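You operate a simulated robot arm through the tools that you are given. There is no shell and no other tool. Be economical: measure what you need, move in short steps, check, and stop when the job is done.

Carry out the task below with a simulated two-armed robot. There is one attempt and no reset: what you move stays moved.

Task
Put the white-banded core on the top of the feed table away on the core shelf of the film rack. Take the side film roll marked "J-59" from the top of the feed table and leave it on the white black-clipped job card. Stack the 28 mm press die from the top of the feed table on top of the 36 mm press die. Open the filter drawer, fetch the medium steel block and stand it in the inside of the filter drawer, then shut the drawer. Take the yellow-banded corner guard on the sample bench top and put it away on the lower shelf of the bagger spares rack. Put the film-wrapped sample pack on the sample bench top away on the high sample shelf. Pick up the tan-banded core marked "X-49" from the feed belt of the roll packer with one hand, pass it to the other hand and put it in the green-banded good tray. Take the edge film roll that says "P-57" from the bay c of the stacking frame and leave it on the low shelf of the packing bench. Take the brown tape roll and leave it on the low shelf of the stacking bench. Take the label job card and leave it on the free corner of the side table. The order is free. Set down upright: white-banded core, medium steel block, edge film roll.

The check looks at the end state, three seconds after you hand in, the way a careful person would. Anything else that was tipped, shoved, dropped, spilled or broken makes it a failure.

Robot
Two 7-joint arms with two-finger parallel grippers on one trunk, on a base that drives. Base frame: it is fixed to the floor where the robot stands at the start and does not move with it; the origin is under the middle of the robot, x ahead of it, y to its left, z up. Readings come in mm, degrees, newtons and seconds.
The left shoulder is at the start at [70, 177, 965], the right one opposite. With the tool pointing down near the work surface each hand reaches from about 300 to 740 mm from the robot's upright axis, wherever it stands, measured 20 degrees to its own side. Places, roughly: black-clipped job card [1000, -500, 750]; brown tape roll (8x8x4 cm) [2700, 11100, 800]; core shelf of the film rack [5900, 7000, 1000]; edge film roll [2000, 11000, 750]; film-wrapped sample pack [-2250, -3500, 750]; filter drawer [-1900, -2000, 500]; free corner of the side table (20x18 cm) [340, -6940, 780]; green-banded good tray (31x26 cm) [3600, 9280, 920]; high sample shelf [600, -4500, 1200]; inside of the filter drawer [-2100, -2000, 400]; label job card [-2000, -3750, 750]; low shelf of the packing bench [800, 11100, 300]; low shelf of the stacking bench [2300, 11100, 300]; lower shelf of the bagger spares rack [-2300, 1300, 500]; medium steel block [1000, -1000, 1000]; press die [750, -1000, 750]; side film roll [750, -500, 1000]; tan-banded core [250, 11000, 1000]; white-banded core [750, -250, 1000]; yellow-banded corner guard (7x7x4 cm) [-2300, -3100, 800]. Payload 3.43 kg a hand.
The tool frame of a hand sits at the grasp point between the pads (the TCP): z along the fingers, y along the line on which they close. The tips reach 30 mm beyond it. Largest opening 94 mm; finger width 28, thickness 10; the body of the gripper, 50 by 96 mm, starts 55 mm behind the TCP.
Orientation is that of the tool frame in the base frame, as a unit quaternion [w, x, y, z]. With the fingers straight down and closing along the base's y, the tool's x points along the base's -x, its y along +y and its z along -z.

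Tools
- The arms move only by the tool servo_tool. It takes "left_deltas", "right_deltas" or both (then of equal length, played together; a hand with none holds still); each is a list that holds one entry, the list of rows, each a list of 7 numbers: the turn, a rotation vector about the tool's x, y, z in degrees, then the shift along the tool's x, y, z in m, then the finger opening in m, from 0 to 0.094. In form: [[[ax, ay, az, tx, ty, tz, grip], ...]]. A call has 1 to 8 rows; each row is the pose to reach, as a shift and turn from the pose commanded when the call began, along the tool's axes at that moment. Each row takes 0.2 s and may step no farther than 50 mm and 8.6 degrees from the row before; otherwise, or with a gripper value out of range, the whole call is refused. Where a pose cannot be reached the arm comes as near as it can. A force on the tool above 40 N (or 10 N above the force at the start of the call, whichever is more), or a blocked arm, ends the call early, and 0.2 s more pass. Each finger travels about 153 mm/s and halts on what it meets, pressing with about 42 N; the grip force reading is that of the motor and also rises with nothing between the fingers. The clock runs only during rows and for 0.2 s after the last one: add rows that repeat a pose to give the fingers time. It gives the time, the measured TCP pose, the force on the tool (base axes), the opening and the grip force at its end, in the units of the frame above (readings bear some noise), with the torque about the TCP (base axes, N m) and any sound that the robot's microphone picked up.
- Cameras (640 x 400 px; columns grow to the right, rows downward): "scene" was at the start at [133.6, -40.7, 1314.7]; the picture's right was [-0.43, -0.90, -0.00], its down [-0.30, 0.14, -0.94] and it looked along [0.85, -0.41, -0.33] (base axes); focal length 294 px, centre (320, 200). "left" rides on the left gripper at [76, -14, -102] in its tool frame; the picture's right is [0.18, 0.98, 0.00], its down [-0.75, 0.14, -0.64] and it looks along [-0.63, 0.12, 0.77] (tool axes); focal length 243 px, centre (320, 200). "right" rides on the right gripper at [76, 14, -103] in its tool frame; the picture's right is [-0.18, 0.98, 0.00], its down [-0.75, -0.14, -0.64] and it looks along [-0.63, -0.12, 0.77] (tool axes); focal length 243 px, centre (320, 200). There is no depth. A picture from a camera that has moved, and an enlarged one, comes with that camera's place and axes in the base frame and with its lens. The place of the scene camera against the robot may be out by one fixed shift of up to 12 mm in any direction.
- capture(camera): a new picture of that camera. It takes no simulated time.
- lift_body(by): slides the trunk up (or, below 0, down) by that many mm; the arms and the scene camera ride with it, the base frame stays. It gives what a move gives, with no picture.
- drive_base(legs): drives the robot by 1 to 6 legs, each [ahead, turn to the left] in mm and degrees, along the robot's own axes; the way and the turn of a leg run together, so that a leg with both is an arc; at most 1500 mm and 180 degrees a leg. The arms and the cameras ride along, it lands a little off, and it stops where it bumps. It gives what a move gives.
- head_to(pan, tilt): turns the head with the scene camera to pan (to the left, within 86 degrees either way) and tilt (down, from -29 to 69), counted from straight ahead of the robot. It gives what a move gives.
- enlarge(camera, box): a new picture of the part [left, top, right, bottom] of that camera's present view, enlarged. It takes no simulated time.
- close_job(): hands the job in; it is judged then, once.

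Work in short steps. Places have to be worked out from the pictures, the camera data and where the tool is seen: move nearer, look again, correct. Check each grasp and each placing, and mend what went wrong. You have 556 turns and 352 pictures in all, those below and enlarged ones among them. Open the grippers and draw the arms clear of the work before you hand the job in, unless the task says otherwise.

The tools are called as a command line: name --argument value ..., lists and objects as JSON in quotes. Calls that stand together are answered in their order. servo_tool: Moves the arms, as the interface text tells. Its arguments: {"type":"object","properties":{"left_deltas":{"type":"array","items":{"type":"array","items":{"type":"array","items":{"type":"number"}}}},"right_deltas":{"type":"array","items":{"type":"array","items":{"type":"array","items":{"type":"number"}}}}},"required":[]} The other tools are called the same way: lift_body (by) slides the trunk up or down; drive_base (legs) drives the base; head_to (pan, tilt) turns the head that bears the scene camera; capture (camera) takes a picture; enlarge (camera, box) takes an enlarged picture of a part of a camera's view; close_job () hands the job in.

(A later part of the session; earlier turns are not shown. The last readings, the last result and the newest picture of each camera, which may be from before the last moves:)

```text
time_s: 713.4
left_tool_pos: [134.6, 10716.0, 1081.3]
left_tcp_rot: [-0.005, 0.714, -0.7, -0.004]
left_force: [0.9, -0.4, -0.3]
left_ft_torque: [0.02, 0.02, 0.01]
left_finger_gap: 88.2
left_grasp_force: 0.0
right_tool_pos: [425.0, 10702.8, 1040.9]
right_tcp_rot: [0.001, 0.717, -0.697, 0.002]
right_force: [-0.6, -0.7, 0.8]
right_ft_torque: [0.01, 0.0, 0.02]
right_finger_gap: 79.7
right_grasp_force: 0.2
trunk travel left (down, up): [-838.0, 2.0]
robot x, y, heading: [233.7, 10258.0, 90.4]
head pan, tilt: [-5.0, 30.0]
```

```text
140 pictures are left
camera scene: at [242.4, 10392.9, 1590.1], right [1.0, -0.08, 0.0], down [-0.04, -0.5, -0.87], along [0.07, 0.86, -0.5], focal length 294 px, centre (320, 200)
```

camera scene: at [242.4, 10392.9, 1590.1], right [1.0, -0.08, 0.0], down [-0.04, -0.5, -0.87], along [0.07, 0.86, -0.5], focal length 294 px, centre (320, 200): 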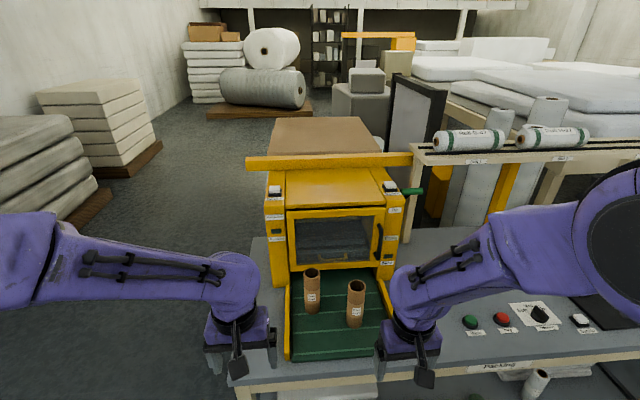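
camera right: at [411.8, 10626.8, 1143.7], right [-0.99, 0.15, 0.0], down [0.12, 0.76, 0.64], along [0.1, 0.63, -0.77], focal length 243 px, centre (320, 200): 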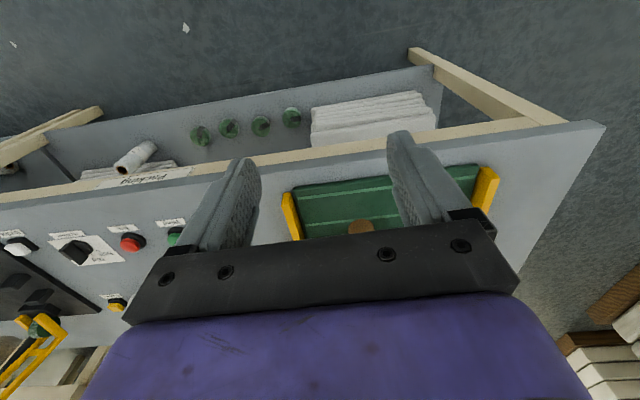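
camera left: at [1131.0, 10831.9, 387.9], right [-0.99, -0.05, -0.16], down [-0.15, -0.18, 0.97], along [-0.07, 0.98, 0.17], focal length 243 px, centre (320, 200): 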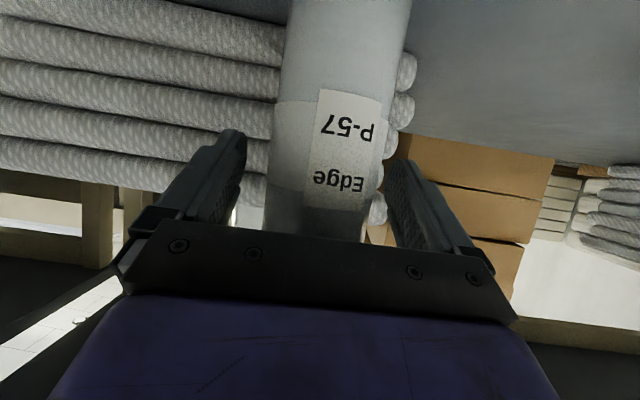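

Triangulated: X-49's top ≈[385,10950,993]. I raise the right hand a little, move 40 mm left, advance 97 mm, and drive 150 mm ahead.

servo_tool --right_deltas '[[[0, 0, 0, 0, 0.01, -0.02, 0.08], [0, 0, 0, -0.03, 0.02, -0.025, 0.08], [0, 0, 0, -0.06, 0.03, -0.025, 0.08], [0, 0, 0, -0.097, 0.04, -0.025, 0.08]]]'

drive_base --legs '[[70, 0], [60, 0]]'

servo_tool --right_deltas '[[[0, 0, 0, 0, 0, 0, 0.08], [0, 0, 0, 0, 0, 0, 0.08], [0, 0, 0, 0, 0, 0, 0.08]]]'

capture --camera "right"

```text
time_s: 714.4
left_tool_pos: [134.2, 10717.4, 1080.8]
left_tcp_rot: [-0.003, 0.714, -0.7, -0.005]
left_force: [0.2, 0.2, 0.5]
left_ft_torque: [-0.02, 0.02, 0.03]
left_finger_gap: 87.9
left_grasp_force: 0.0
right_tool_pos: [381.9, 10800.1, 1061.6]
right_tcp_rot: [0.003, 0.718, -0.697, 0.004]
right_force: [0.3, 0.4, -0.3]
right_ft_torque: [0.01, -0.01, -0.01]
right_finger_gap: 79.9
right_grasp_force: 0.1
trunk travel left (down, up): [-838.0, 2.0]
robot x, y, heading: [234.7, 10255.6, 90.5]
head pan, tilt: [-5.0, 30.0]
```

```text
time_s: 715.9
left_tool_pos: [136.2, 10842.8, 1080.6]
left_tcp_rot: [-0.005, 0.714, -0.701, -0.006]
left_force: [0.3, 1.2, -0.6]
left_ft_torque: [-0.04, -0.02, -0.01]
left_finger_gap: 88.0
left_grasp_force: 0.0
right_tool_pos: [382.6, 10925.7, 1064.4]
right_tcp_rot: [-0.001, 0.717, -0.697, 0.002]
right_force: [-0.5, 0.8, 0.4]
right_ft_torque: [-0.06, 0.0, -0.01]
right_finger_gap: 80.0
right_grasp_force: 0.0
trunk travel left (down, up): [-838.0, 2.0]
robot x, y, heading: [233.2, 10383.5, 90.5]
head pan, tilt: [-5.0, 30.0]
```

```text
time_s: 716.7
left_tool_pos: [135.2, 10822.6, 1090.0]
left_tcp_rot: [-0.013, 0.713, -0.7, -0.013]
left_force: [0.5, -1.3, 0.9]
left_ft_torque: [0.08, -0.03, 0.03]
left_finger_gap: 88.0
left_grasp_force: 0.0
right_tool_pos: [382.4, 10905.9, 1074.7]
right_tcp_rot: [-0.008, 0.717, -0.697, -0.006]
right_force: [-0.2, 0.7, 1.0]
right_ft_torque: [0.06, -0.02, 0.02]
right_finger_gap: 79.9
right_grasp_force: 0.2
trunk travel left (down, up): [-838.0, 2.0]
robot x, y, heading: [236.6, 10384.9, 90.2]
head pan, tilt: [-5.0, 30.0]
```

```text
139 pictures are left
camera right: at [368.7, 10827.3, 1175.3], right [-0.99, 0.16, 0.0], down [0.12, 0.74, 0.66], along [0.1, 0.65, -0.75], focal length 243 px, centre (320, 200)
```

right: 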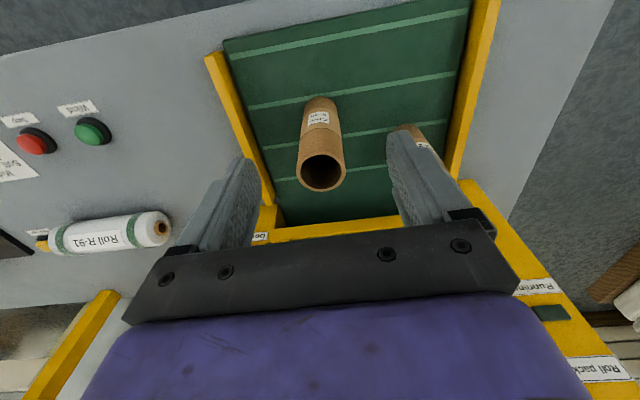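

Swaying after the drive; I let it settle and then align over X-49 (≈[387,10953]).

servo_tool --right_deltas '[[[0, 0, 0, 0, 0, 0, 0.08], [0, 0, 0, 0, 0, 0, 0.08], [0, 0, 0, 0, 0, 0, 0.08], [0, 0, 0, 0, 0, 0, 0.08], [0, 0, 0, 0, 0, 0, 0.08], [0, 0, 0, 0, 0, 0, 0.08], [0, 0, 0, 0, 0, 0, 0.08], [0, 0, 0, 0, 0, 0, 0.08]]]'

capture --camera "right"

```text
time_s: 718.5
left_tool_pos: [134.3, 10827.6, 1087.0]
left_tcp_rot: [-0.01, 0.713, -0.701, -0.01]
left_force: [-0.4, -1.0, -0.2]
left_ft_torque: [-0.02, 0.0, 0.02]
left_finger_gap: 88.1
left_grasp_force: 0.1
right_tool_pos: [381.0, 10911.6, 1071.4]
right_tcp_rot: [-0.005, 0.717, -0.697, -0.003]
right_force: [0.1, -0.3, -0.4]
right_ft_torque: [0.01, -0.04, 0.02]
right_finger_gap: 80.0
right_grasp_force: 0.0
trunk travel left (down, up): [-838.0, 2.0]
robot x, y, heading: [236.8, 10385.4, 90.2]
head pan, tilt: [-5.0, 30.0]
```

```text
138 pictures are left
camera right: at [368.8, 10833.3, 1172.3], right [-0.99, 0.16, 0.0], down [0.12, 0.75, 0.65], along [0.1, 0.64, -0.76], focal length 243 px, centre (320, 200)
```

right: 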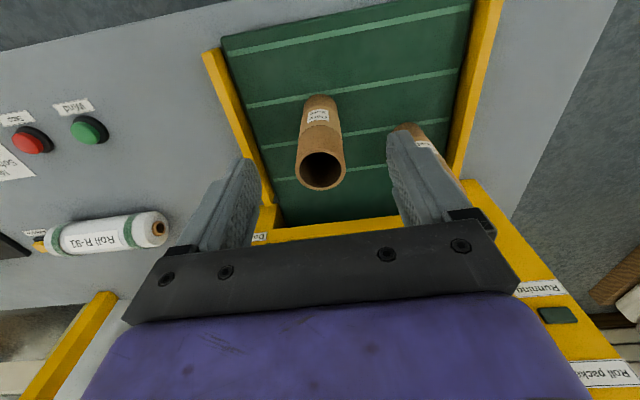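

The body seems to lean, perhaps the base touches the bench. I back 50 mm and reach with the arm instead.

drive_base --legs '[[-50, 0]]'

servo_tool --right_deltas '[[[0, 0, 0, -0.02, 0, 0, 0.08], [0, 0, 0, -0.04, 0, 0, 0.08], [0, 0, 0, -0.06, 0, 0, 0.08], [0, 0, 0, -0.06, 0, 0, 0.08], [0, 0, 0, -0.06, 0, 0, 0.08], [0, 0, 0, -0.06, 0, 0, 0.08], [0, 0, 0, -0.06, 0, 0, 0.08]]]'

capture --camera "right"

```text
time_s: 719.5
left_tool_pos: [134.8, 10786.1, 1083.6]
left_tcp_rot: [-0.008, 0.713, -0.701, -0.008]
left_force: [0.0, 1.1, 0.2]
left_ft_torque: [-0.02, 0.0, 0.01]
left_finger_gap: 87.9
left_grasp_force: 0.1
right_tool_pos: [383.0, 10868.1, 1066.4]
right_tcp_rot: [-0.003, 0.716, -0.698, -0.002]
right_force: [0.3, 0.3, 0.2]
right_ft_torque: [-0.06, -0.01, 0.0]
right_finger_gap: 79.9
right_grasp_force: 0.0
trunk travel left (down, up): [-838.0, 2.0]
robot x, y, heading: [237.6, 10334.6, 90.5]
head pan, tilt: [-5.0, 30.0]
```

```text
time_s: 721.0
left_tool_pos: [134.8, 10778.9, 1085.8]
left_tcp_rot: [-0.01, 0.713, -0.701, -0.01]
left_force: [-0.3, -0.2, -0.1]
left_ft_torque: [-0.01, 0.0, -0.03]
left_finger_gap: 88.0
left_grasp_force: 0.0
right_tool_pos: [380.1, 10921.5, 1072.0]
right_tcp_rot: [-0.005, 0.716, -0.698, -0.003]
right_force: [0.1, 0.0, -0.6]
right_ft_torque: [0.0, 0.01, 0.01]
right_finger_gap: 80.2
right_grasp_force: 0.0
trunk travel left (down, up): [-838.0, 2.0]
robot x, y, heading: [234.7, 10336.1, 90.0]
head pan, tilt: [-5.0, 30.0]
```

```text
137 pictures are left
camera right: at [367.4, 10842.8, 1173.1], right [-0.99, 0.16, 0.0], down [0.12, 0.75, 0.65], along [0.1, 0.64, -0.76], focal length 243 px, centre (320, 200)
```

right: 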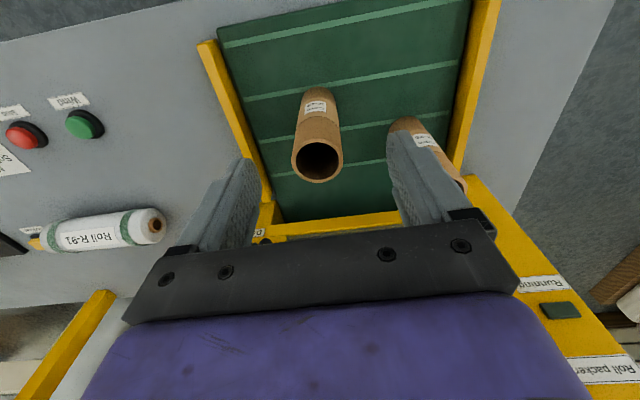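

X-49's top at [387,10951]. I align and descend 60 mm, then check.

servo_tool --right_deltas '[[[0, 0, 0, -0.015, -0.004, 0, 0.08], [0, 0, 0, -0.029, -0.007, 0.01, 0.08], [0, 0, 0, -0.029, -0.007, 0.035, 0.075], [0, 0, 0, -0.029, -0.007, 0.06, 0.075], [0, 0, 0, -0.029, -0.007, 0.06, 0.075]]]'

capture --camera "right"

```text
time_s: 722.2
left_tool_pos: [135.0, 10778.4, 1087.2]
left_tcp_rot: [-0.01, 0.713, -0.701, -0.01]
left_force: [0.1, 0.6, -0.5]
left_ft_torque: [-0.03, -0.04, -0.03]
left_finger_gap: 87.9
left_grasp_force: 0.0
right_tool_pos: [387.2, 10951.5, 1012.5]
right_tcp_rot: [-0.005, 0.716, -0.698, -0.003]
right_force: [-0.1, -0.3, -0.1]
right_ft_torque: [0.03, 0.03, -0.01]
right_finger_gap: 74.9
right_grasp_force: 0.0
trunk travel left (down, up): [-838.0, 2.0]
robot x, y, heading: [238.4, 10335.2, 90.4]
head pan, tilt: [-5.0, 30.0]
```

```text
136 pictures are left
camera right: at [374.4, 10873.5, 1113.9], right [-0.99, 0.16, 0.0], down [0.12, 0.75, 0.65], along [0.1, 0.64, -0.76], focal length 243 px, centre (320, 200)
```

right: 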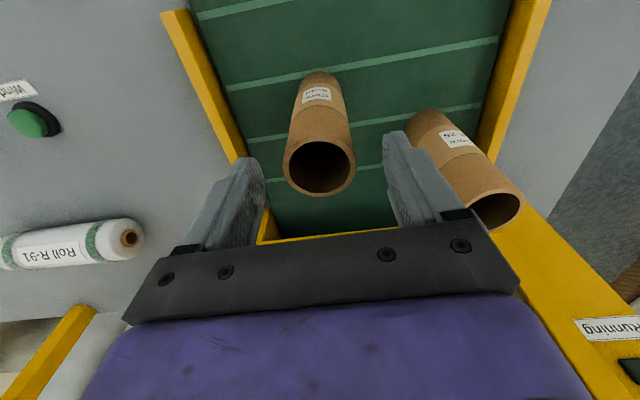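

Size cues suggest the core top is a bit lower (z≈962) and at y≈10965. I shift 12 mm forward and go down 35 mm, checking again.

servo_tool --right_deltas '[[[0, 0, 0, -0.006, -0.002, 0.01, 0.075], [0, 0, 0, -0.012, -0.003, 0.025, 0.075], [0, 0, 0, -0.012, -0.003, 0.035, 0.075], [0, 0, 0, -0.012, -0.003, 0.035, 0.075]]]'

capture --camera "right"

```text
time_s: 723.2
left_tool_pos: [135.7, 10777.9, 1086.2]
left_tcp_rot: [-0.01, 0.713, -0.701, -0.01]
left_force: [-0.5, 0.3, -1.4]
left_ft_torque: [0.03, 0.02, 0.0]
left_finger_gap: 88.0
left_grasp_force: 0.1
right_tool_pos: [390.9, 10964.5, 977.7]
right_tcp_rot: [-0.006, 0.716, -0.698, -0.003]
right_force: [-0.9, 0.2, -0.4]
right_ft_torque: [0.02, -0.03, 0.02]
right_finger_gap: 74.8
right_grasp_force: 0.0
trunk travel left (down, up): [-838.0, 2.0]
robot x, y, heading: [234.3, 10333.9, 90.3]
head pan, tilt: [-5.0, 30.0]
```

```text
135 pictures are left
camera right: at [377.5, 10886.5, 1078.7], right [-0.99, 0.16, 0.0], down [0.12, 0.75, 0.65], along [0.1, 0.64, -0.76], focal length 243 px, centre (320, 200)
```

right: 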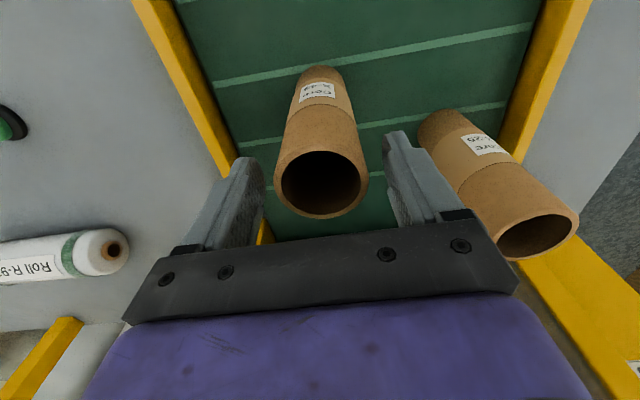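

Top ≈[388,10960,977]. I go down 22 mm more and close on the upper part.

servo_tool --right_deltas '[[[0, 0, 0, 0.002, 0.001, 0.011, 0.075], [0, 0, 0, 0.004, 0.002, 0.022, 0.075], [0, 0, 0, 0.004, 0.002, 0.022, 0.04], [0, 0, 0, 0.004, 0.002, 0.022, 0.03], [0, 0, 0, 0.004, 0.002, 0.022, 0.03], [0, 0, 0, 0.004, 0.002, -0.02, 0.03], [0, 0, 0, 0.004, 0.002, -0.06, 0.03]]]'

capture --camera "right"

```text
time_s: 724.9
left_tool_pos: [135.0, 10778.3, 1087.2]
left_tcp_rot: [-0.012, 0.713, -0.701, -0.011]
left_force: [0.8, -0.2, 0.3]
left_ft_torque: [0.04, -0.02, -0.02]
left_finger_gap: 87.8
left_grasp_force: 0.1
right_tool_pos: [390.1, 10957.8, 1036.8]
right_tcp_rot: [-0.005, 0.716, -0.698, -0.003]
right_force: [0.1, -0.3, -0.6]
right_ft_torque: [0.01, 0.01, 0.02]
right_finger_gap: 47.1
right_grasp_force: 42.1
trunk travel left (down, up): [-838.0, 2.0]
robot x, y, heading: [236.3, 10335.5, 90.0]
head pan, tilt: [-5.0, 30.0]
```

```text
134 pictures are left
camera right: at [376.2, 10879.5, 1138.7], right [-0.99, 0.16, 0.0], down [0.12, 0.75, 0.65], along [0.1, 0.64, -0.76], focal length 243 px, centre (320, 200)
```

right: 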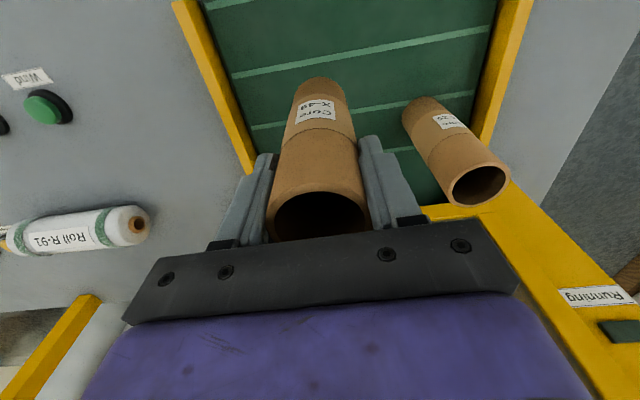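

X-49 is held. I lift a bit more and back away into open floor for the hand-over.

servo_tool --right_deltas '[[[0, 0, 0, 0, 0, -0.03, 0.03], [0, 0, 0, 0, 0, -0.06, 0.03]]]'

drive_base --legs '[[-60, 0], [-60, 0], [-500, 0]]'

head_to --pan -5 --tilt 40

capture --camera "scene"

```text
time_s: 725.5
left_tool_pos: [136.6, 10777.1, 1085.8]
left_tcp_rot: [-0.011, 0.714, -0.7, -0.011]
left_force: [-0.3, -0.3, -0.5]
left_ft_torque: [0.01, 0.0, 0.02]
left_finger_gap: 88.1
left_grasp_force: 0.1
right_tool_pos: [388.8, 10958.1, 1098.9]
right_tcp_rot: [-0.006, 0.716, -0.698, -0.003]
right_force: [0.0, -0.1, -0.1]
right_ft_torque: [0.04, 0.02, -0.02]
right_finger_gap: 47.1
right_grasp_force: 41.5
trunk travel left (down, up): [-838.0, 2.0]
robot x, y, heading: [232.6, 10332.5, 90.4]
head pan, tilt: [-5.0, 30.0]
```

```text
time_s: 729.6
left_tool_pos: [137.4, 10150.4, 1087.2]
left_tcp_rot: [-0.01, 0.713, -0.701, -0.011]
left_force: [0.2, 0.6, 0.3]
left_ft_torque: [-0.03, -0.03, 0.03]
left_finger_gap: 88.0
left_grasp_force: 0.0
right_tool_pos: [390.3, 10332.6, 1095.8]
right_tcp_rot: [-0.006, 0.717, -0.697, -0.003]
right_force: [-0.7, 0.3, -1.0]
right_ft_torque: [0.04, 0.0, 0.02]
right_finger_gap: 47.0
right_grasp_force: 42.3
trunk travel left (down, up): [-838.0, 2.0]
robot x, y, heading: [237.6, 9710.7, 90.3]
head pan, tilt: [-5.0, 30.0]
```

```text
time_s: 730.3
left_tool_pos: [138.5, 10150.6, 1086.9]
left_tcp_rot: [-0.01, 0.714, -0.7, -0.011]
left_force: [1.3, 0.4, -0.3]
left_ft_torque: [0.0, -0.04, 0.03]
left_finger_gap: 88.2
left_grasp_force: 0.1
right_tool_pos: [389.6, 10331.2, 1097.1]
right_tcp_rot: [-0.006, 0.716, -0.698, -0.004]
right_force: [0.8, 0.0, -0.9]
right_ft_torque: [-0.02, 0.02, 0.03]
right_finger_gap: 46.9
right_grasp_force: 42.5
trunk travel left (down, up): [-838.0, 2.0]
robot x, y, heading: [238.3, 9705.2, 90.3]
head pan, tilt: [-5.0, 40.0]
```

```text
133 pictures are left
camera scene: at [245.4, 9840.8, 1574.6], right [1.0, -0.08, 0.0], down [-0.05, -0.64, -0.77], along [0.06, 0.76, -0.64], focal length 294 px, centre (320, 200)
```

scene: 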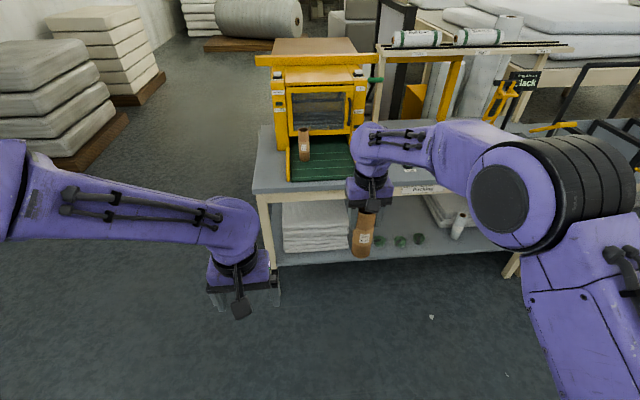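

Core in the right hand. I bring it toward the middle (x≈262), and tilt the left hand 60° forward below/behind it.

servo_tool --right_deltas '[[[0, 0, 0, 0, 0.03, 0, 0.03], [0, 0, 0, 0, 0.06, 0, 0.03], [0, 0, 0, 0, 0.09, 0, 0.03], [0, 0, 0, 0, 0.115, 0, 0.03], [0, 0, 0, 0, 0.13, 0, 0.03], [0, 0, 0, 0, 0.13, 0, 0.03], [0, 0, 0, 0, 0.13, 0, 0.03], [0, 0, 0, 0, 0.13, 0, 0.03]]]' --left_deltas '[[[0, -7.5, 0, 0, 0, 0.01, 0.088], [0, -15, 0, 0, 0, 0.02, 0.088], [0, -22.5, 0, 0, 0, 0.03, 0.088], [0, -30, 0, 0, 0, 0.04, 0.088], [0, -37.5, 0, 0, 0, 0.05, 0.088], [0, -45, 0, 0, 0, 0.06, 0.088], [0, -52.5, 0, 0, 0, 0.065, 0.088], [0, -60, 0, 0, 0, 0.065, 0.088]]]'

capture --camera "scene"

```text
time_s: 732.1
left_tool_pos: [134.8, 10162.5, 1034.8]
left_tcp_rot: [-0.374, 0.642, -0.567, -0.356]
left_force: [0.4, 0.0, 0.5]
left_ft_torque: [0.0, -0.02, -0.03]
left_finger_gap: 88.4
left_grasp_force: 0.0
left hand out of reach, approached as far as the arm can: row 4, 5
right_tool_pos: [261.5, 10328.3, 1095.2]
right_tcp_rot: [-0.006, 0.718, -0.696, -0.003]
right_force: [1.1, -0.1, 0.4]
right_ft_torque: [-0.02, -0.02, -0.03]
right_finger_gap: 46.9
right_grasp_force: 41.9
trunk travel left (down, up): [-838.0, 2.0]
robot x, y, heading: [239.0, 9704.1, 90.4]
head pan, tilt: [-5.0, 40.0]
```

```text
132 pictures are left
camera scene: at [245.2, 9841.7, 1574.5], right [1.0, -0.08, 0.0], down [-0.05, -0.64, -0.77], along [0.06, 0.76, -0.64], focal length 294 px, centre (320, 200)
```

scene: 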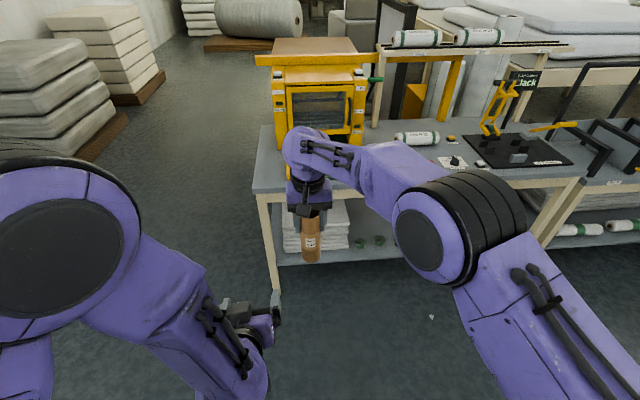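

I move the left hand sideways to behind the core (x≈262, y≈10210).

servo_tool --left_deltas '[[[0, 0, 0, 0.0006, -0.032, 0.011, 0.088], [0, 0, 0, 0.0012, -0.065, 0.022, 0.088], [0, 0, 0, 0.002, -0.097, 0.033, 0.088], [0, 0, 0, 0.0025, -0.129, 0.044, 0.088], [0, 0, 0, 0.0025, -0.129, 0.044, 0.088]]]'

capture --camera "left"

```text
time_s: 733.3
left_tool_pos: [262.3, 10196.7, 1001.3]
left_tcp_rot: [-0.359, 0.622, -0.593, -0.365]
left_force: [0.4, -0.3, -0.2]
left_ft_torque: [-0.04, -0.01, 0.0]
left_finger_gap: 88.1
left_grasp_force: 0.1
right_tool_pos: [261.6, 10328.2, 1095.5]
right_tcp_rot: [-0.005, 0.717, -0.697, -0.003]
right_force: [-0.8, -0.4, -1.1]
right_ft_torque: [0.0, -0.02, -0.01]
right_finger_gap: 46.9
right_grasp_force: 41.6
trunk travel left (down, up): [-838.0, 2.0]
robot x, y, heading: [237.6, 9711.6, 90.4]
head pan, tilt: [-5.0, 40.0]
```

```text
131 pictures are left
camera left: at [280.8, 10072.2, 984.4], right [-0.98, -0.13, -0.18], down [-0.15, -0.21, 0.97], along [-0.16, 0.97, 0.19], focal length 243 px, centre (320, 200)
```

left: 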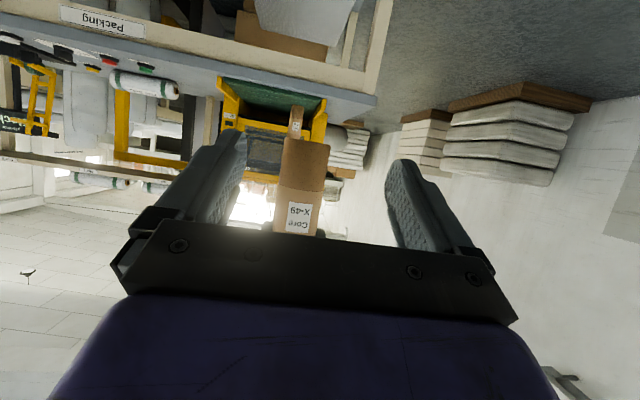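

Core bottom at ≈[265,10331,977]. I advance the left hand ~70% of the way and look.

servo_tool --left_deltas '[[[0, 0, 0, -0.018, -0.002, 0.026, 0.088], [0, 0, 0, -0.037, -0.004, 0.052, 0.088], [0, 0, 0, -0.056, -0.006, 0.079, 0.088], [0, 0, 0, -0.056, -0.006, 0.079, 0.088]]]'

capture --camera "left"

capture --camera "scene"

```text
time_s: 734.3
left_tool_pos: [273.5, 10287.4, 1011.0]
left_tcp_rot: [-0.359, 0.612, -0.602, -0.366]
left_force: [0.2, 0.1, 0.4]
left_ft_torque: [0.02, -0.01, 0.0]
left_finger_gap: 88.0
left_grasp_force: 0.0
right_tool_pos: [262.3, 10328.0, 1097.2]
right_tcp_rot: [-0.006, 0.716, -0.698, -0.004]
right_force: [0.4, 0.9, -0.5]
right_ft_torque: [0.02, -0.02, 0.0]
right_finger_gap: 46.9
right_grasp_force: 41.9
trunk travel left (down, up): [-838.0, 2.0]
robot x, y, heading: [240.5, 9706.7, 90.5]
head pan, tilt: [-5.0, 40.0]
```

```text
130 pictures are left
camera left: at [288.8, 10163.1, 993.8], right [-0.98, -0.11, -0.16], down [-0.14, -0.21, 0.97], along [-0.14, 0.97, 0.19], focal length 243 px, centre (320, 200)
```

left: 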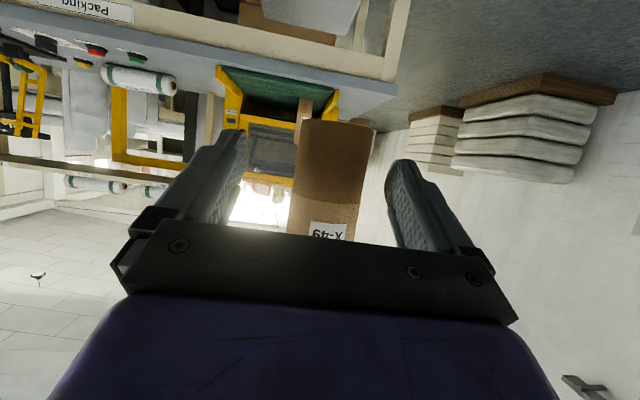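

```text
129 pictures are left
camera scene: at [245.8, 9841.0, 1574.6], right [1.0, -0.08, 0.0], down [-0.05, -0.64, -0.77], along [0.06, 0.76, -0.64], focal length 294 px, centre (320, 200)
```

scene: 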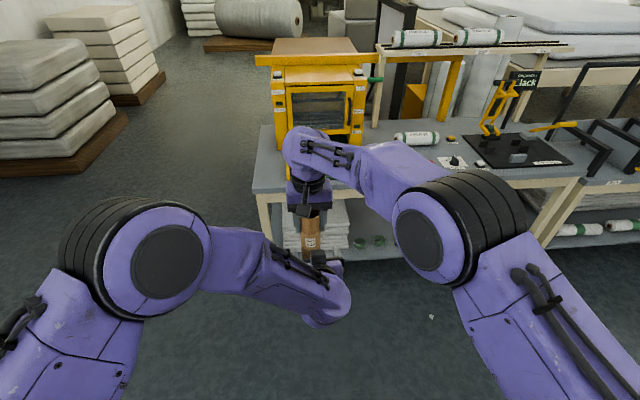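

Nearly there; I correct 12 mm left and advance the rest, then close the left fingers gently.

servo_tool --left_deltas '[[[0, 0, 0, -0.007, 0.006, 0.009, 0.088], [0, 0, 0, -0.014, 0.012, 0.019, 0.088], [0, 0, 0, -0.0285, 0.012, 0.038, 0.088], [0, 0, 0, -0.0285, 0.012, 0.038, 0.088]]]'

capture --camera "left"

enlarge --camera "scene" --box '[250, 120, 400, 330]'

```text
time_s: 735.3
left_tool_pos: [258.5, 10334.4, 1016.9]
left_tcp_rot: [-0.358, 0.614, -0.6, -0.367]
left_force: [0.9, 0.1, 0.7]
left_ft_torque: [0.03, -0.02, -0.01]
left_finger_gap: 88.0
left_grasp_force: 0.1
right_tool_pos: [262.6, 10327.4, 1096.4]
right_tcp_rot: [-0.006, 0.717, -0.697, -0.004]
right_force: [0.7, 0.7, -0.4]
right_ft_torque: [-0.02, 0.0, -0.02]
right_finger_gap: 46.8
right_grasp_force: 42.1
trunk travel left (down, up): [-838.0, 2.0]
robot x, y, heading: [238.0, 9707.4, 90.3]
head pan, tilt: [-5.0, 40.0]
```

```text
128 pictures are left
camera left: at [274.7, 10209.2, 999.4], right [-0.98, -0.11, -0.16], down [-0.14, -0.21, 0.97], along [-0.14, 0.97, 0.19], focal length 243 px, centre (320, 200)
```

left: 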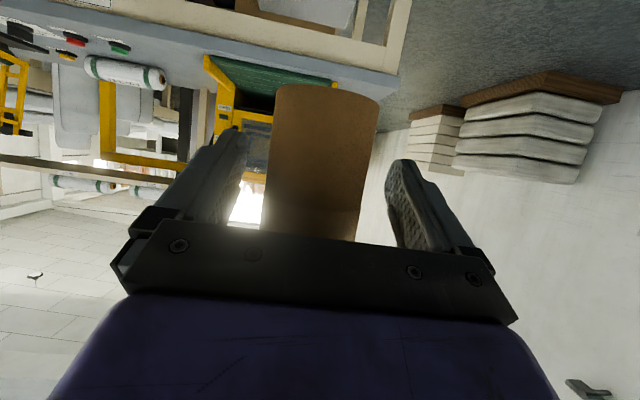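

```text
1.90 times, centred on (325, 225) of scene
camera zoom: at [245.4, 9841.0, 1574.6], right [1.0, -0.08, 0.0], down [-0.05, -0.64, -0.77], along [0.06, 0.76, -0.64], focal length 559 px, centre (310, 152)
```

zoom: 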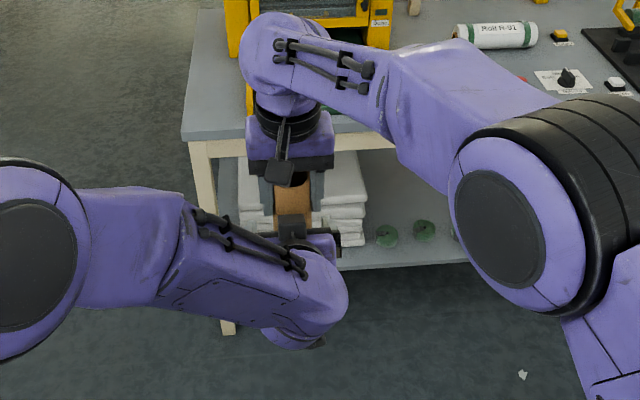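

The core is centred between the left fingers. I close the left hand on its lower part.

servo_tool --left_deltas '[[[0, 0, 0, 0, 0, 0, 0.065], [0, 0, 0, 0, 0, 0, 0.04], [0, 0, 0, 0, 0, 0, 0.03], [0, 0, 0, 0, 0, 0, 0.03]]]'

```text
time_s: 736.3
left_tool_pos: [260.8, 10334.0, 1016.9]
left_tcp_rot: [-0.359, 0.612, -0.602, -0.365]
left_force: [19.2, 7.7, -5.5]
left_ft_torque: [-0.24, 0.32, 0.2]
left_finger_gap: 51.4
left_grasp_force: 41.9
right_tool_pos: [260.9, 10328.4, 1097.1]
right_tcp_rot: [-0.004, 0.718, -0.696, -0.005]
right_force: [-20.3, -8.2, 4.3]
right_ft_torque: [-0.36, 1.2, -0.09]
right_finger_gap: 46.9
right_grasp_force: 42.5
trunk travel left (down, up): [-838.0, 2.0]
robot x, y, heading: [238.8, 9705.5, 90.5]
head pan, tilt: [-5.0, 40.0]
```

Both hands hold it. I open the right hand and lift it off upward.

servo_tool --right_deltas '[[[0, 0, 0, 0, 0, 0, 0.055], [0, 0, 0, 0, 0, 0, 0.075], [0, 0, 0, 0, 0, 0, 0.08], [0, 0, 0, 0, 0, -0.03, 0.08], [0, 0, 0, 0, 0, -0.06, 0.08], [0, 0, 0, 0, 0, -0.09, 0.08]]]'

capture --camera "left"

capture --camera "right"

```text
time_s: 737.7
left_tool_pos: [259.6, 10334.4, 1017.2]
left_tcp_rot: [-0.359, 0.613, -0.601, -0.366]
left_force: [0.0, -0.6, 1.0]
left_ft_torque: [0.0, 0.02, 0.01]
left_finger_gap: 51.5
left_grasp_force: 41.8
right_tool_pos: [260.5, 10325.9, 1185.5]
right_tcp_rot: [-0.006, 0.717, -0.697, -0.002]
right_force: [-0.8, 0.6, 0.4]
right_ft_torque: [0.0, 0.0, 0.02]
right_finger_gap: 80.1
right_grasp_force: 0.1
trunk travel left (down, up): [-838.0, 2.0]
robot x, y, heading: [239.4, 9706.3, 90.3]
head pan, tilt: [-5.0, 40.0]
```

```text
126 pictures are left
camera left: at [274.9, 10209.0, 999.4], right [-0.98, -0.11, -0.16], down [-0.14, -0.21, 0.97], along [-0.14, 0.97, 0.19], focal length 243 px, centre (320, 200)
```

left: 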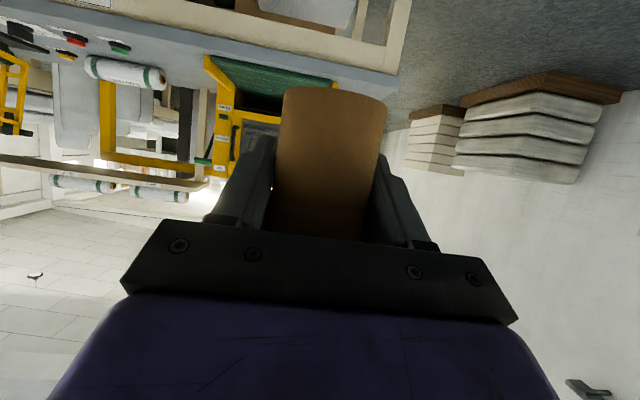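

```text
125 pictures are left
camera right: at [248.7, 10248.6, 1287.4], right [-0.99, 0.16, 0.0], down [0.12, 0.75, 0.65], along [0.1, 0.64, -0.76], focal length 243 px, centre (320, 200)
```

right: 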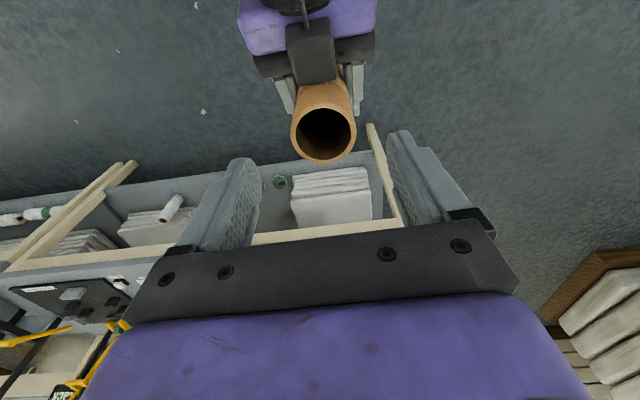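

Hand-over done; the left hand holds X-49. I move the right hand aside, lower the trunk a bit, and drive to the good tray.

servo_tool --right_deltas '[[[0, 0, 0, 0, -0.04, 0, 0.08], [0, 0, 0, 0, -0.08, 0, 0.08], [0, 0, 0, 0, -0.12, 0, 0.08], [0, 0, 0, 0, -0.16, 0, 0.08]]]'

lift_body --by -100

drive_base --legs '[[0, -85], [1500, 0], [1500, 0], [200, 0], [0, -60]]'

head_to --pan -10 --tilt 25

capture --camera "scene"

```text
time_s: 738.7
left_tool_pos: [260.0, 10333.7, 1017.2]
left_tcp_rot: [-0.359, 0.612, -0.602, -0.366]
left_force: [-0.1, 0.0, -1.2]
left_ft_torque: [-0.03, 0.0, -0.02]
left_finger_gap: 51.4
left_grasp_force: 42.3
right_tool_pos: [424.1, 10329.3, 1188.7]
right_tcp_rot: [-0.006, 0.718, -0.696, -0.003]
right_force: [0.3, -0.2, -0.7]
right_ft_torque: [0.0, 0.03, 0.02]
right_finger_gap: 80.3
right_grasp_force: 0.0
trunk travel left (down, up): [-838.0, 2.0]
robot x, y, heading: [237.2, 9708.9, 90.4]
head pan, tilt: [-5.0, 40.0]
```

```text
time_s: 740.0
left_tool_pos: [259.1, 10333.9, 917.4]
left_tcp_rot: [-0.359, 0.613, -0.6, -0.367]
left_force: [-0.2, 0.7, 0.8]
left_ft_torque: [-0.03, 0.01, 0.03]
left_finger_gap: 51.5
left_grasp_force: 42.2
right_tool_pos: [423.1, 10329.3, 1088.6]
right_tcp_rot: [-0.005, 0.717, -0.697, -0.002]
right_force: [-0.3, 1.9, 0.0]
right_ft_torque: [-0.01, -0.02, -0.01]
right_finger_gap: 79.9
right_grasp_force: 0.1
trunk travel left (down, up): [-738.0, 102.0]
robot x, y, heading: [238.7, 9703.5, 90.4]
head pan, tilt: [-5.0, 40.0]
```

```text
time_s: 762.1
left_tool_pos: [3797.1, 9564.1, 918.2]
left_tcp_rot: [0.46, 0.383, 0.768, -0.229]
left_force: [-0.2, -0.2, -0.1]
left_ft_torque: [-0.04, 0.01, 0.0]
left_finger_gap: 51.2
left_grasp_force: 42.1
right_tool_pos: [3662.0, 9472.9, 1088.4]
right_tcp_rot: [0.005, 0.443, 0.897, -0.004]
right_force: [-0.9, -0.5, -0.2]
right_ft_torque: [0.0, 0.03, 0.02]
right_finger_gap: 80.0
right_grasp_force: 0.1
trunk travel left (down, up): [-738.0, 102.0]
robot x, y, heading: [3446.3, 10090.2, -53.6]
head pan, tilt: [-5.0, 40.0]
```

```text
time_s: 762.9
left_tool_pos: [3797.3, 9565.1, 918.2]
left_tcp_rot: [0.459, 0.384, 0.768, -0.229]
left_force: [-0.6, 0.9, -0.1]
left_ft_torque: [0.0, 0.01, -0.02]
left_finger_gap: 51.2
left_grasp_force: 41.8
right_tool_pos: [3661.5, 9471.9, 1087.5]
right_tcp_rot: [0.005, 0.443, 0.897, -0.004]
right_force: [-0.3, -0.7, 0.1]
right_ft_torque: [-0.03, -0.03, -0.01]
right_finger_gap: 80.2
right_grasp_force: 0.0
trunk travel left (down, up): [-738.0, 102.0]
robot x, y, heading: [3445.0, 10081.1, -53.7]
head pan, tilt: [-10.0, 25.0]
```

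```text
124 pictures are left
camera scene: at [3515.1, 9961.7, 1497.8], right [-0.9, -0.44, 0.0], down [-0.19, 0.38, -0.91], along [0.4, -0.81, -0.42], focal length 294 px, centre (320, 200)
```

scene: 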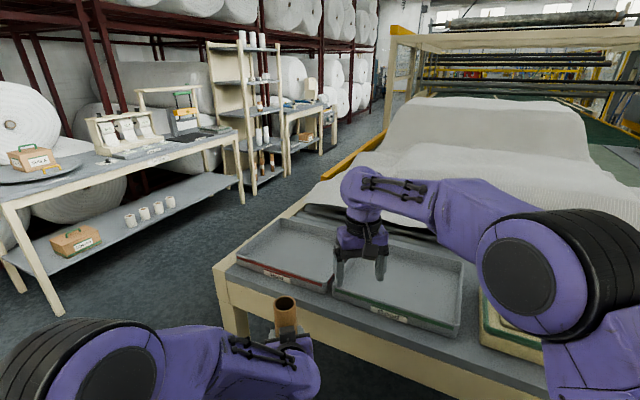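

Two trays are there: red-banded (reject) and green-banded under my right hand. I zoom to be sure.

enlarge --camera "scene" --box '[220, 190, 500, 370]'

enlarge --camera "scene" --box '[190, 20, 350, 210]'

```text
2.22 times, centred on (360, 280) of scene
camera zoom: at [3515.1, 9961.7, 1497.8], right [-0.9, -0.44, 0.0], down [-0.19, 0.38, -0.91], along [0.4, -0.81, -0.42], focal length 652 px, centre (231, 22)
```

zoom: 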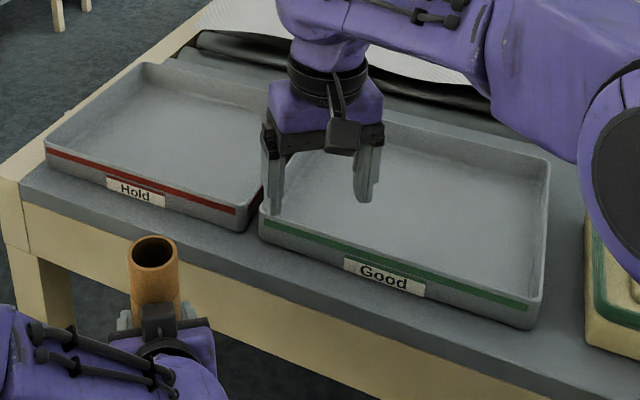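

```text
2.11 times, centred on (270, 115) of scene
camera zoom: at [3515.1, 9961.7, 1497.8], right [-0.9, -0.44, 0.0], down [-0.19, 0.38, -0.91], along [0.4, -0.81, -0.42], focal length 618 px, centre (425, 379)
```

zoom: 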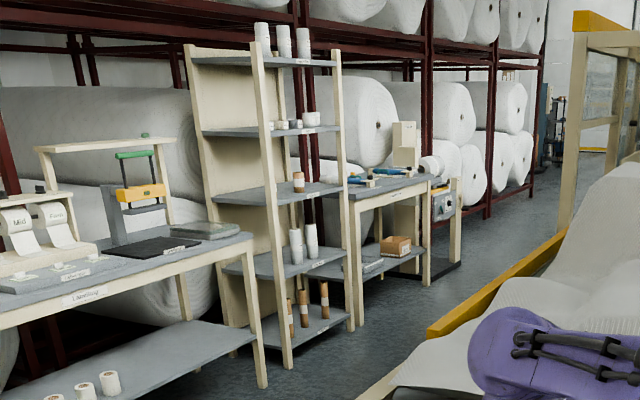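

The green tray "Good" is at ≈[3600,9270]. I raise the trunk 100 mm and position in front of it, heading −90°.

lift_body --by 100

drive_base --legs '[[0, -36.3], [-80, 0], [0, 90], [170, 0], [0, -90]]'

capture --camera "left"

capture --camera "scene"

```text
time_s: 764.2
left_tool_pos: [3797.1, 9563.3, 1016.5]
left_tcp_rot: [0.459, 0.383, 0.768, -0.228]
left_force: [-0.1, 0.4, -0.3]
left_ft_torque: [0.01, -0.02, -0.01]
left_finger_gap: 51.2
left_grasp_force: 41.5
right_tool_pos: [3662.0, 9471.9, 1188.0]
right_tcp_rot: [0.004, 0.442, 0.897, -0.004]
right_force: [-0.4, -0.7, -0.2]
right_ft_torque: [0.01, 0.01, -0.01]
right_finger_gap: 80.0
right_grasp_force: 0.0
trunk travel left (down, up): [-838.0, 2.0]
robot x, y, heading: [3445.3, 10084.9, -53.8]
head pan, tilt: [-10.0, 25.0]
```

```text
time_s: 775.8
left_tool_pos: [3609.5, 9541.8, 1016.6]
left_tcp_rot: [0.37, 0.595, 0.619, -0.355]
left_force: [-0.8, -0.1, -1.0]
left_ft_torque: [0.0, -0.01, -0.01]
left_finger_gap: 51.2
left_grasp_force: 42.0
right_tool_pos: [3445.6, 9542.3, 1188.5]
right_tcp_rot: [0.003, 0.689, 0.724, -0.006]
right_force: [0.4, 0.0, 0.2]
right_ft_torque: [-0.01, -0.01, 0.01]
right_finger_gap: 80.2
right_grasp_force: 0.1
trunk travel left (down, up): [-838.0, 2.0]
robot x, y, heading: [3616.0, 10169.2, -88.5]
head pan, tilt: [-10.0, 25.0]
```

```text
121 pictures are left
camera left: at [3589.7, 9668.0, 999.5], right [0.98, 0.13, -0.16], down [0.13, 0.21, 0.97], along [0.16, -0.97, 0.19], focal length 243 px, centre (320, 200)
```

left: 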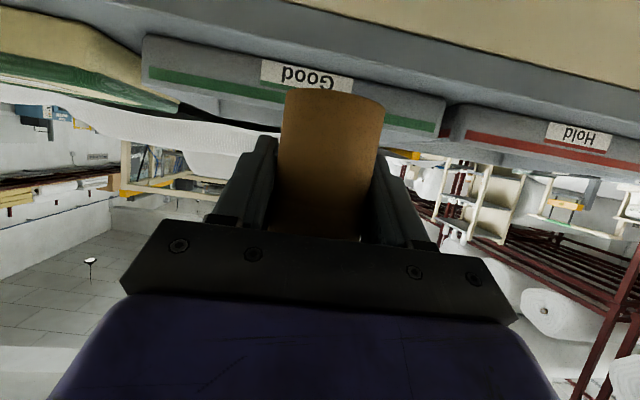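

```text
120 pictures are left
camera scene: at [3603.4, 10027.9, 1597.9], right [-0.99, 0.15, 0.0], down [0.06, 0.42, -0.91], along [-0.13, -0.9, -0.42], focal length 294 px, centre (320, 200)
```

scene: 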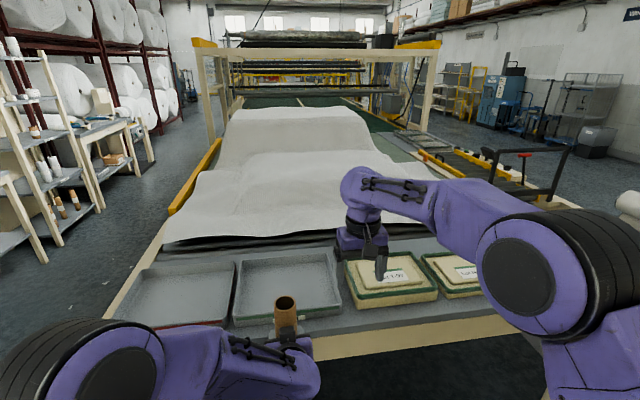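

Aligned with the good tray. I drive 255 mm ahead and lower via trunk.

drive_base --legs '[[130, 0], [125, 0]]'

lift_body --by -40

capture --camera "scene"

capture --camera "left"

```text
time_s: 777.9
left_tool_pos: [3614.3, 9301.0, 1025.4]
left_tcp_rot: [0.374, 0.593, 0.617, -0.359]
left_force: [-0.7, 0.6, -0.4]
left_ft_torque: [-0.01, -0.02, -0.03]
left_finger_gap: 51.0
left_grasp_force: 41.4
right_tool_pos: [3451.3, 9303.5, 1196.8]
right_tcp_rot: [0.007, 0.689, 0.725, -0.009]
right_force: [0.4, 1.3, 0.7]
right_ft_torque: [-0.02, 0.03, -0.02]
right_finger_gap: 80.1
right_grasp_force: 0.0
trunk travel left (down, up): [-838.0, 2.0]
robot x, y, heading: [3625.6, 9920.5, -88.5]
head pan, tilt: [-10.0, 25.0]
```

```text
time_s: 778.7
left_tool_pos: [3614.8, 9291.0, 977.6]
left_tcp_rot: [0.369, 0.596, 0.618, -0.356]
left_force: [-0.1, 0.0, -2.2]
left_ft_torque: [-0.02, -0.01, -0.01]
left_finger_gap: 50.8
left_grasp_force: 41.9
right_tool_pos: [3451.7, 9290.4, 1147.9]
right_tcp_rot: [0.003, 0.69, 0.724, -0.005]
right_force: [-0.8, -0.4, 0.1]
right_ft_torque: [0.04, 0.01, -0.01]
right_finger_gap: 80.1
right_grasp_force: 0.1
trunk travel left (down, up): [-798.0, 42.0]
robot x, y, heading: [3623.7, 9919.9, -88.4]
head pan, tilt: [-10.0, 25.0]
```

```text
119 pictures are left
camera scene: at [3610.0, 9774.4, 1557.6], right [-0.99, 0.15, 0.0], down [0.06, 0.42, -0.91], along [-0.13, -0.9, -0.42], focal length 294 px, centre (320, 200)
```

scene: 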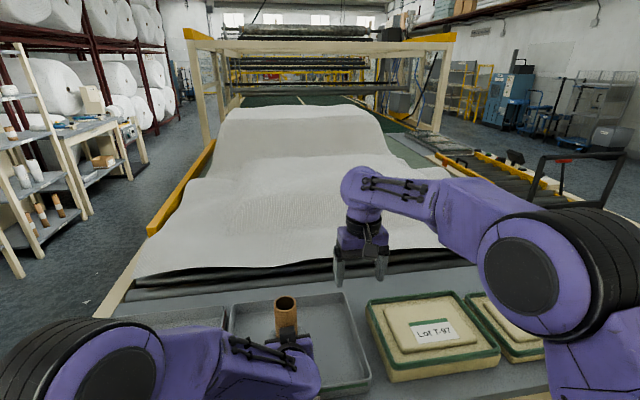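

```text
118 pictures are left
camera left: at [3595.6, 9417.1, 959.2], right [0.98, 0.13, -0.16], down [0.13, 0.21, 0.97], along [0.16, -0.97, 0.19], focal length 243 px, centre (320, 200)
```

left: 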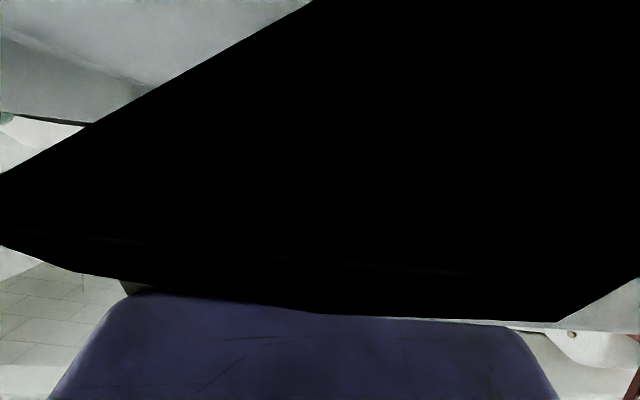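

The left camera dipped against the tray's rim (rim z≈957). The tan core needn't stand upright, so I raise again and turn the hand so that the core lies horizontally above the tray.

lift_body --by 42

servo_tool --left_deltas '[[[0, 8, 0, 0.008, 0, -0.02, 0.03], [0, 16, 0, 0.016, 0, -0.035, 0.03], [0, 24, 0, 0.024, 0, -0.05, 0.03], [0, 32, 0, 0.032, 0, -0.065, 0.03], [0, 40, 0, 0.04, 0, -0.08, 0.03], [0, 48, 0, 0.048, 0, -0.095, 0.03], [0, 56, 0, 0.056, 0, -0.105, 0.03], [0, 64, 0, 0.062, 0, -0.114, 0.03]]]'

capture --camera "left"

enlarge --camera "scene" --box '[80, 230, 400, 400]'

```text
time_s: 779.6
left_tool_pos: [3616.3, 9292.4, 1020.1]
left_tcp_rot: [0.37, 0.595, 0.619, -0.356]
left_force: [0.2, 0.6, 0.0]
left_ft_torque: [0.0, 0.0, -0.01]
left_finger_gap: 50.9
left_grasp_force: 42.3
right_tool_pos: [3452.3, 9293.6, 1191.8]
right_tcp_rot: [0.003, 0.69, 0.724, -0.005]
right_force: [0.4, -0.2, -0.5]
right_ft_torque: [-0.01, -0.01, 0.0]
right_finger_gap: 80.0
right_grasp_force: 0.1
trunk travel left (down, up): [-840.0, 0.0]
robot x, y, heading: [3624.4, 9920.3, -88.6]
head pan, tilt: [-10.0, 25.0]
```

```text
time_s: 781.4
left_tool_pos: [3610.5, 9421.3, 1018.8]
left_tcp_rot: [-0.015, 0.694, 0.72, 0.014]
left_force: [0.1, -1.1, -0.4]
left_ft_torque: [0.04, -0.01, -0.01]
left_finger_gap: 50.9
left_grasp_force: 41.8
right_tool_pos: [3452.9, 9292.9, 1191.0]
right_tcp_rot: [0.003, 0.69, 0.724, -0.005]
right_force: [-0.4, 0.4, 0.6]
right_ft_torque: [0.01, 0.01, 0.0]
right_finger_gap: 79.9
right_grasp_force: 0.0
trunk travel left (down, up): [-840.0, 0.0]
robot x, y, heading: [3625.8, 9919.8, -88.3]
head pan, tilt: [-10.0, 25.0]
```

```text
117 pictures are left
camera left: at [3592.7, 9493.6, 1125.1], right [0.98, 0.22, 0.01], down [0.17, -0.77, 0.61], along [0.14, -0.59, -0.79], focal length 243 px, centre (320, 200)
```

left: 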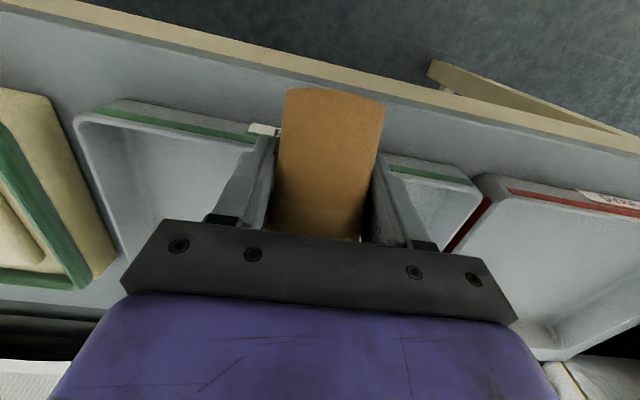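

```text
2.00 times, centred on (240, 315) of scene
camera zoom: at [3610.2, 9776.2, 1599.8], right [-0.99, 0.15, 0.0], down [0.06, 0.42, -0.91], along [-0.13, -0.9, -0.42], focal length 587 px, centre (480, -30)
```

zoom: 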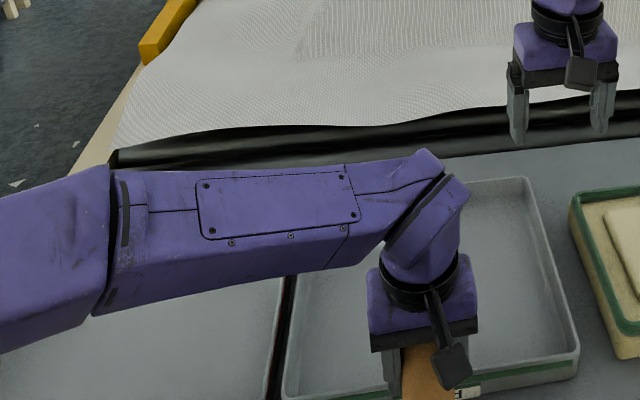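

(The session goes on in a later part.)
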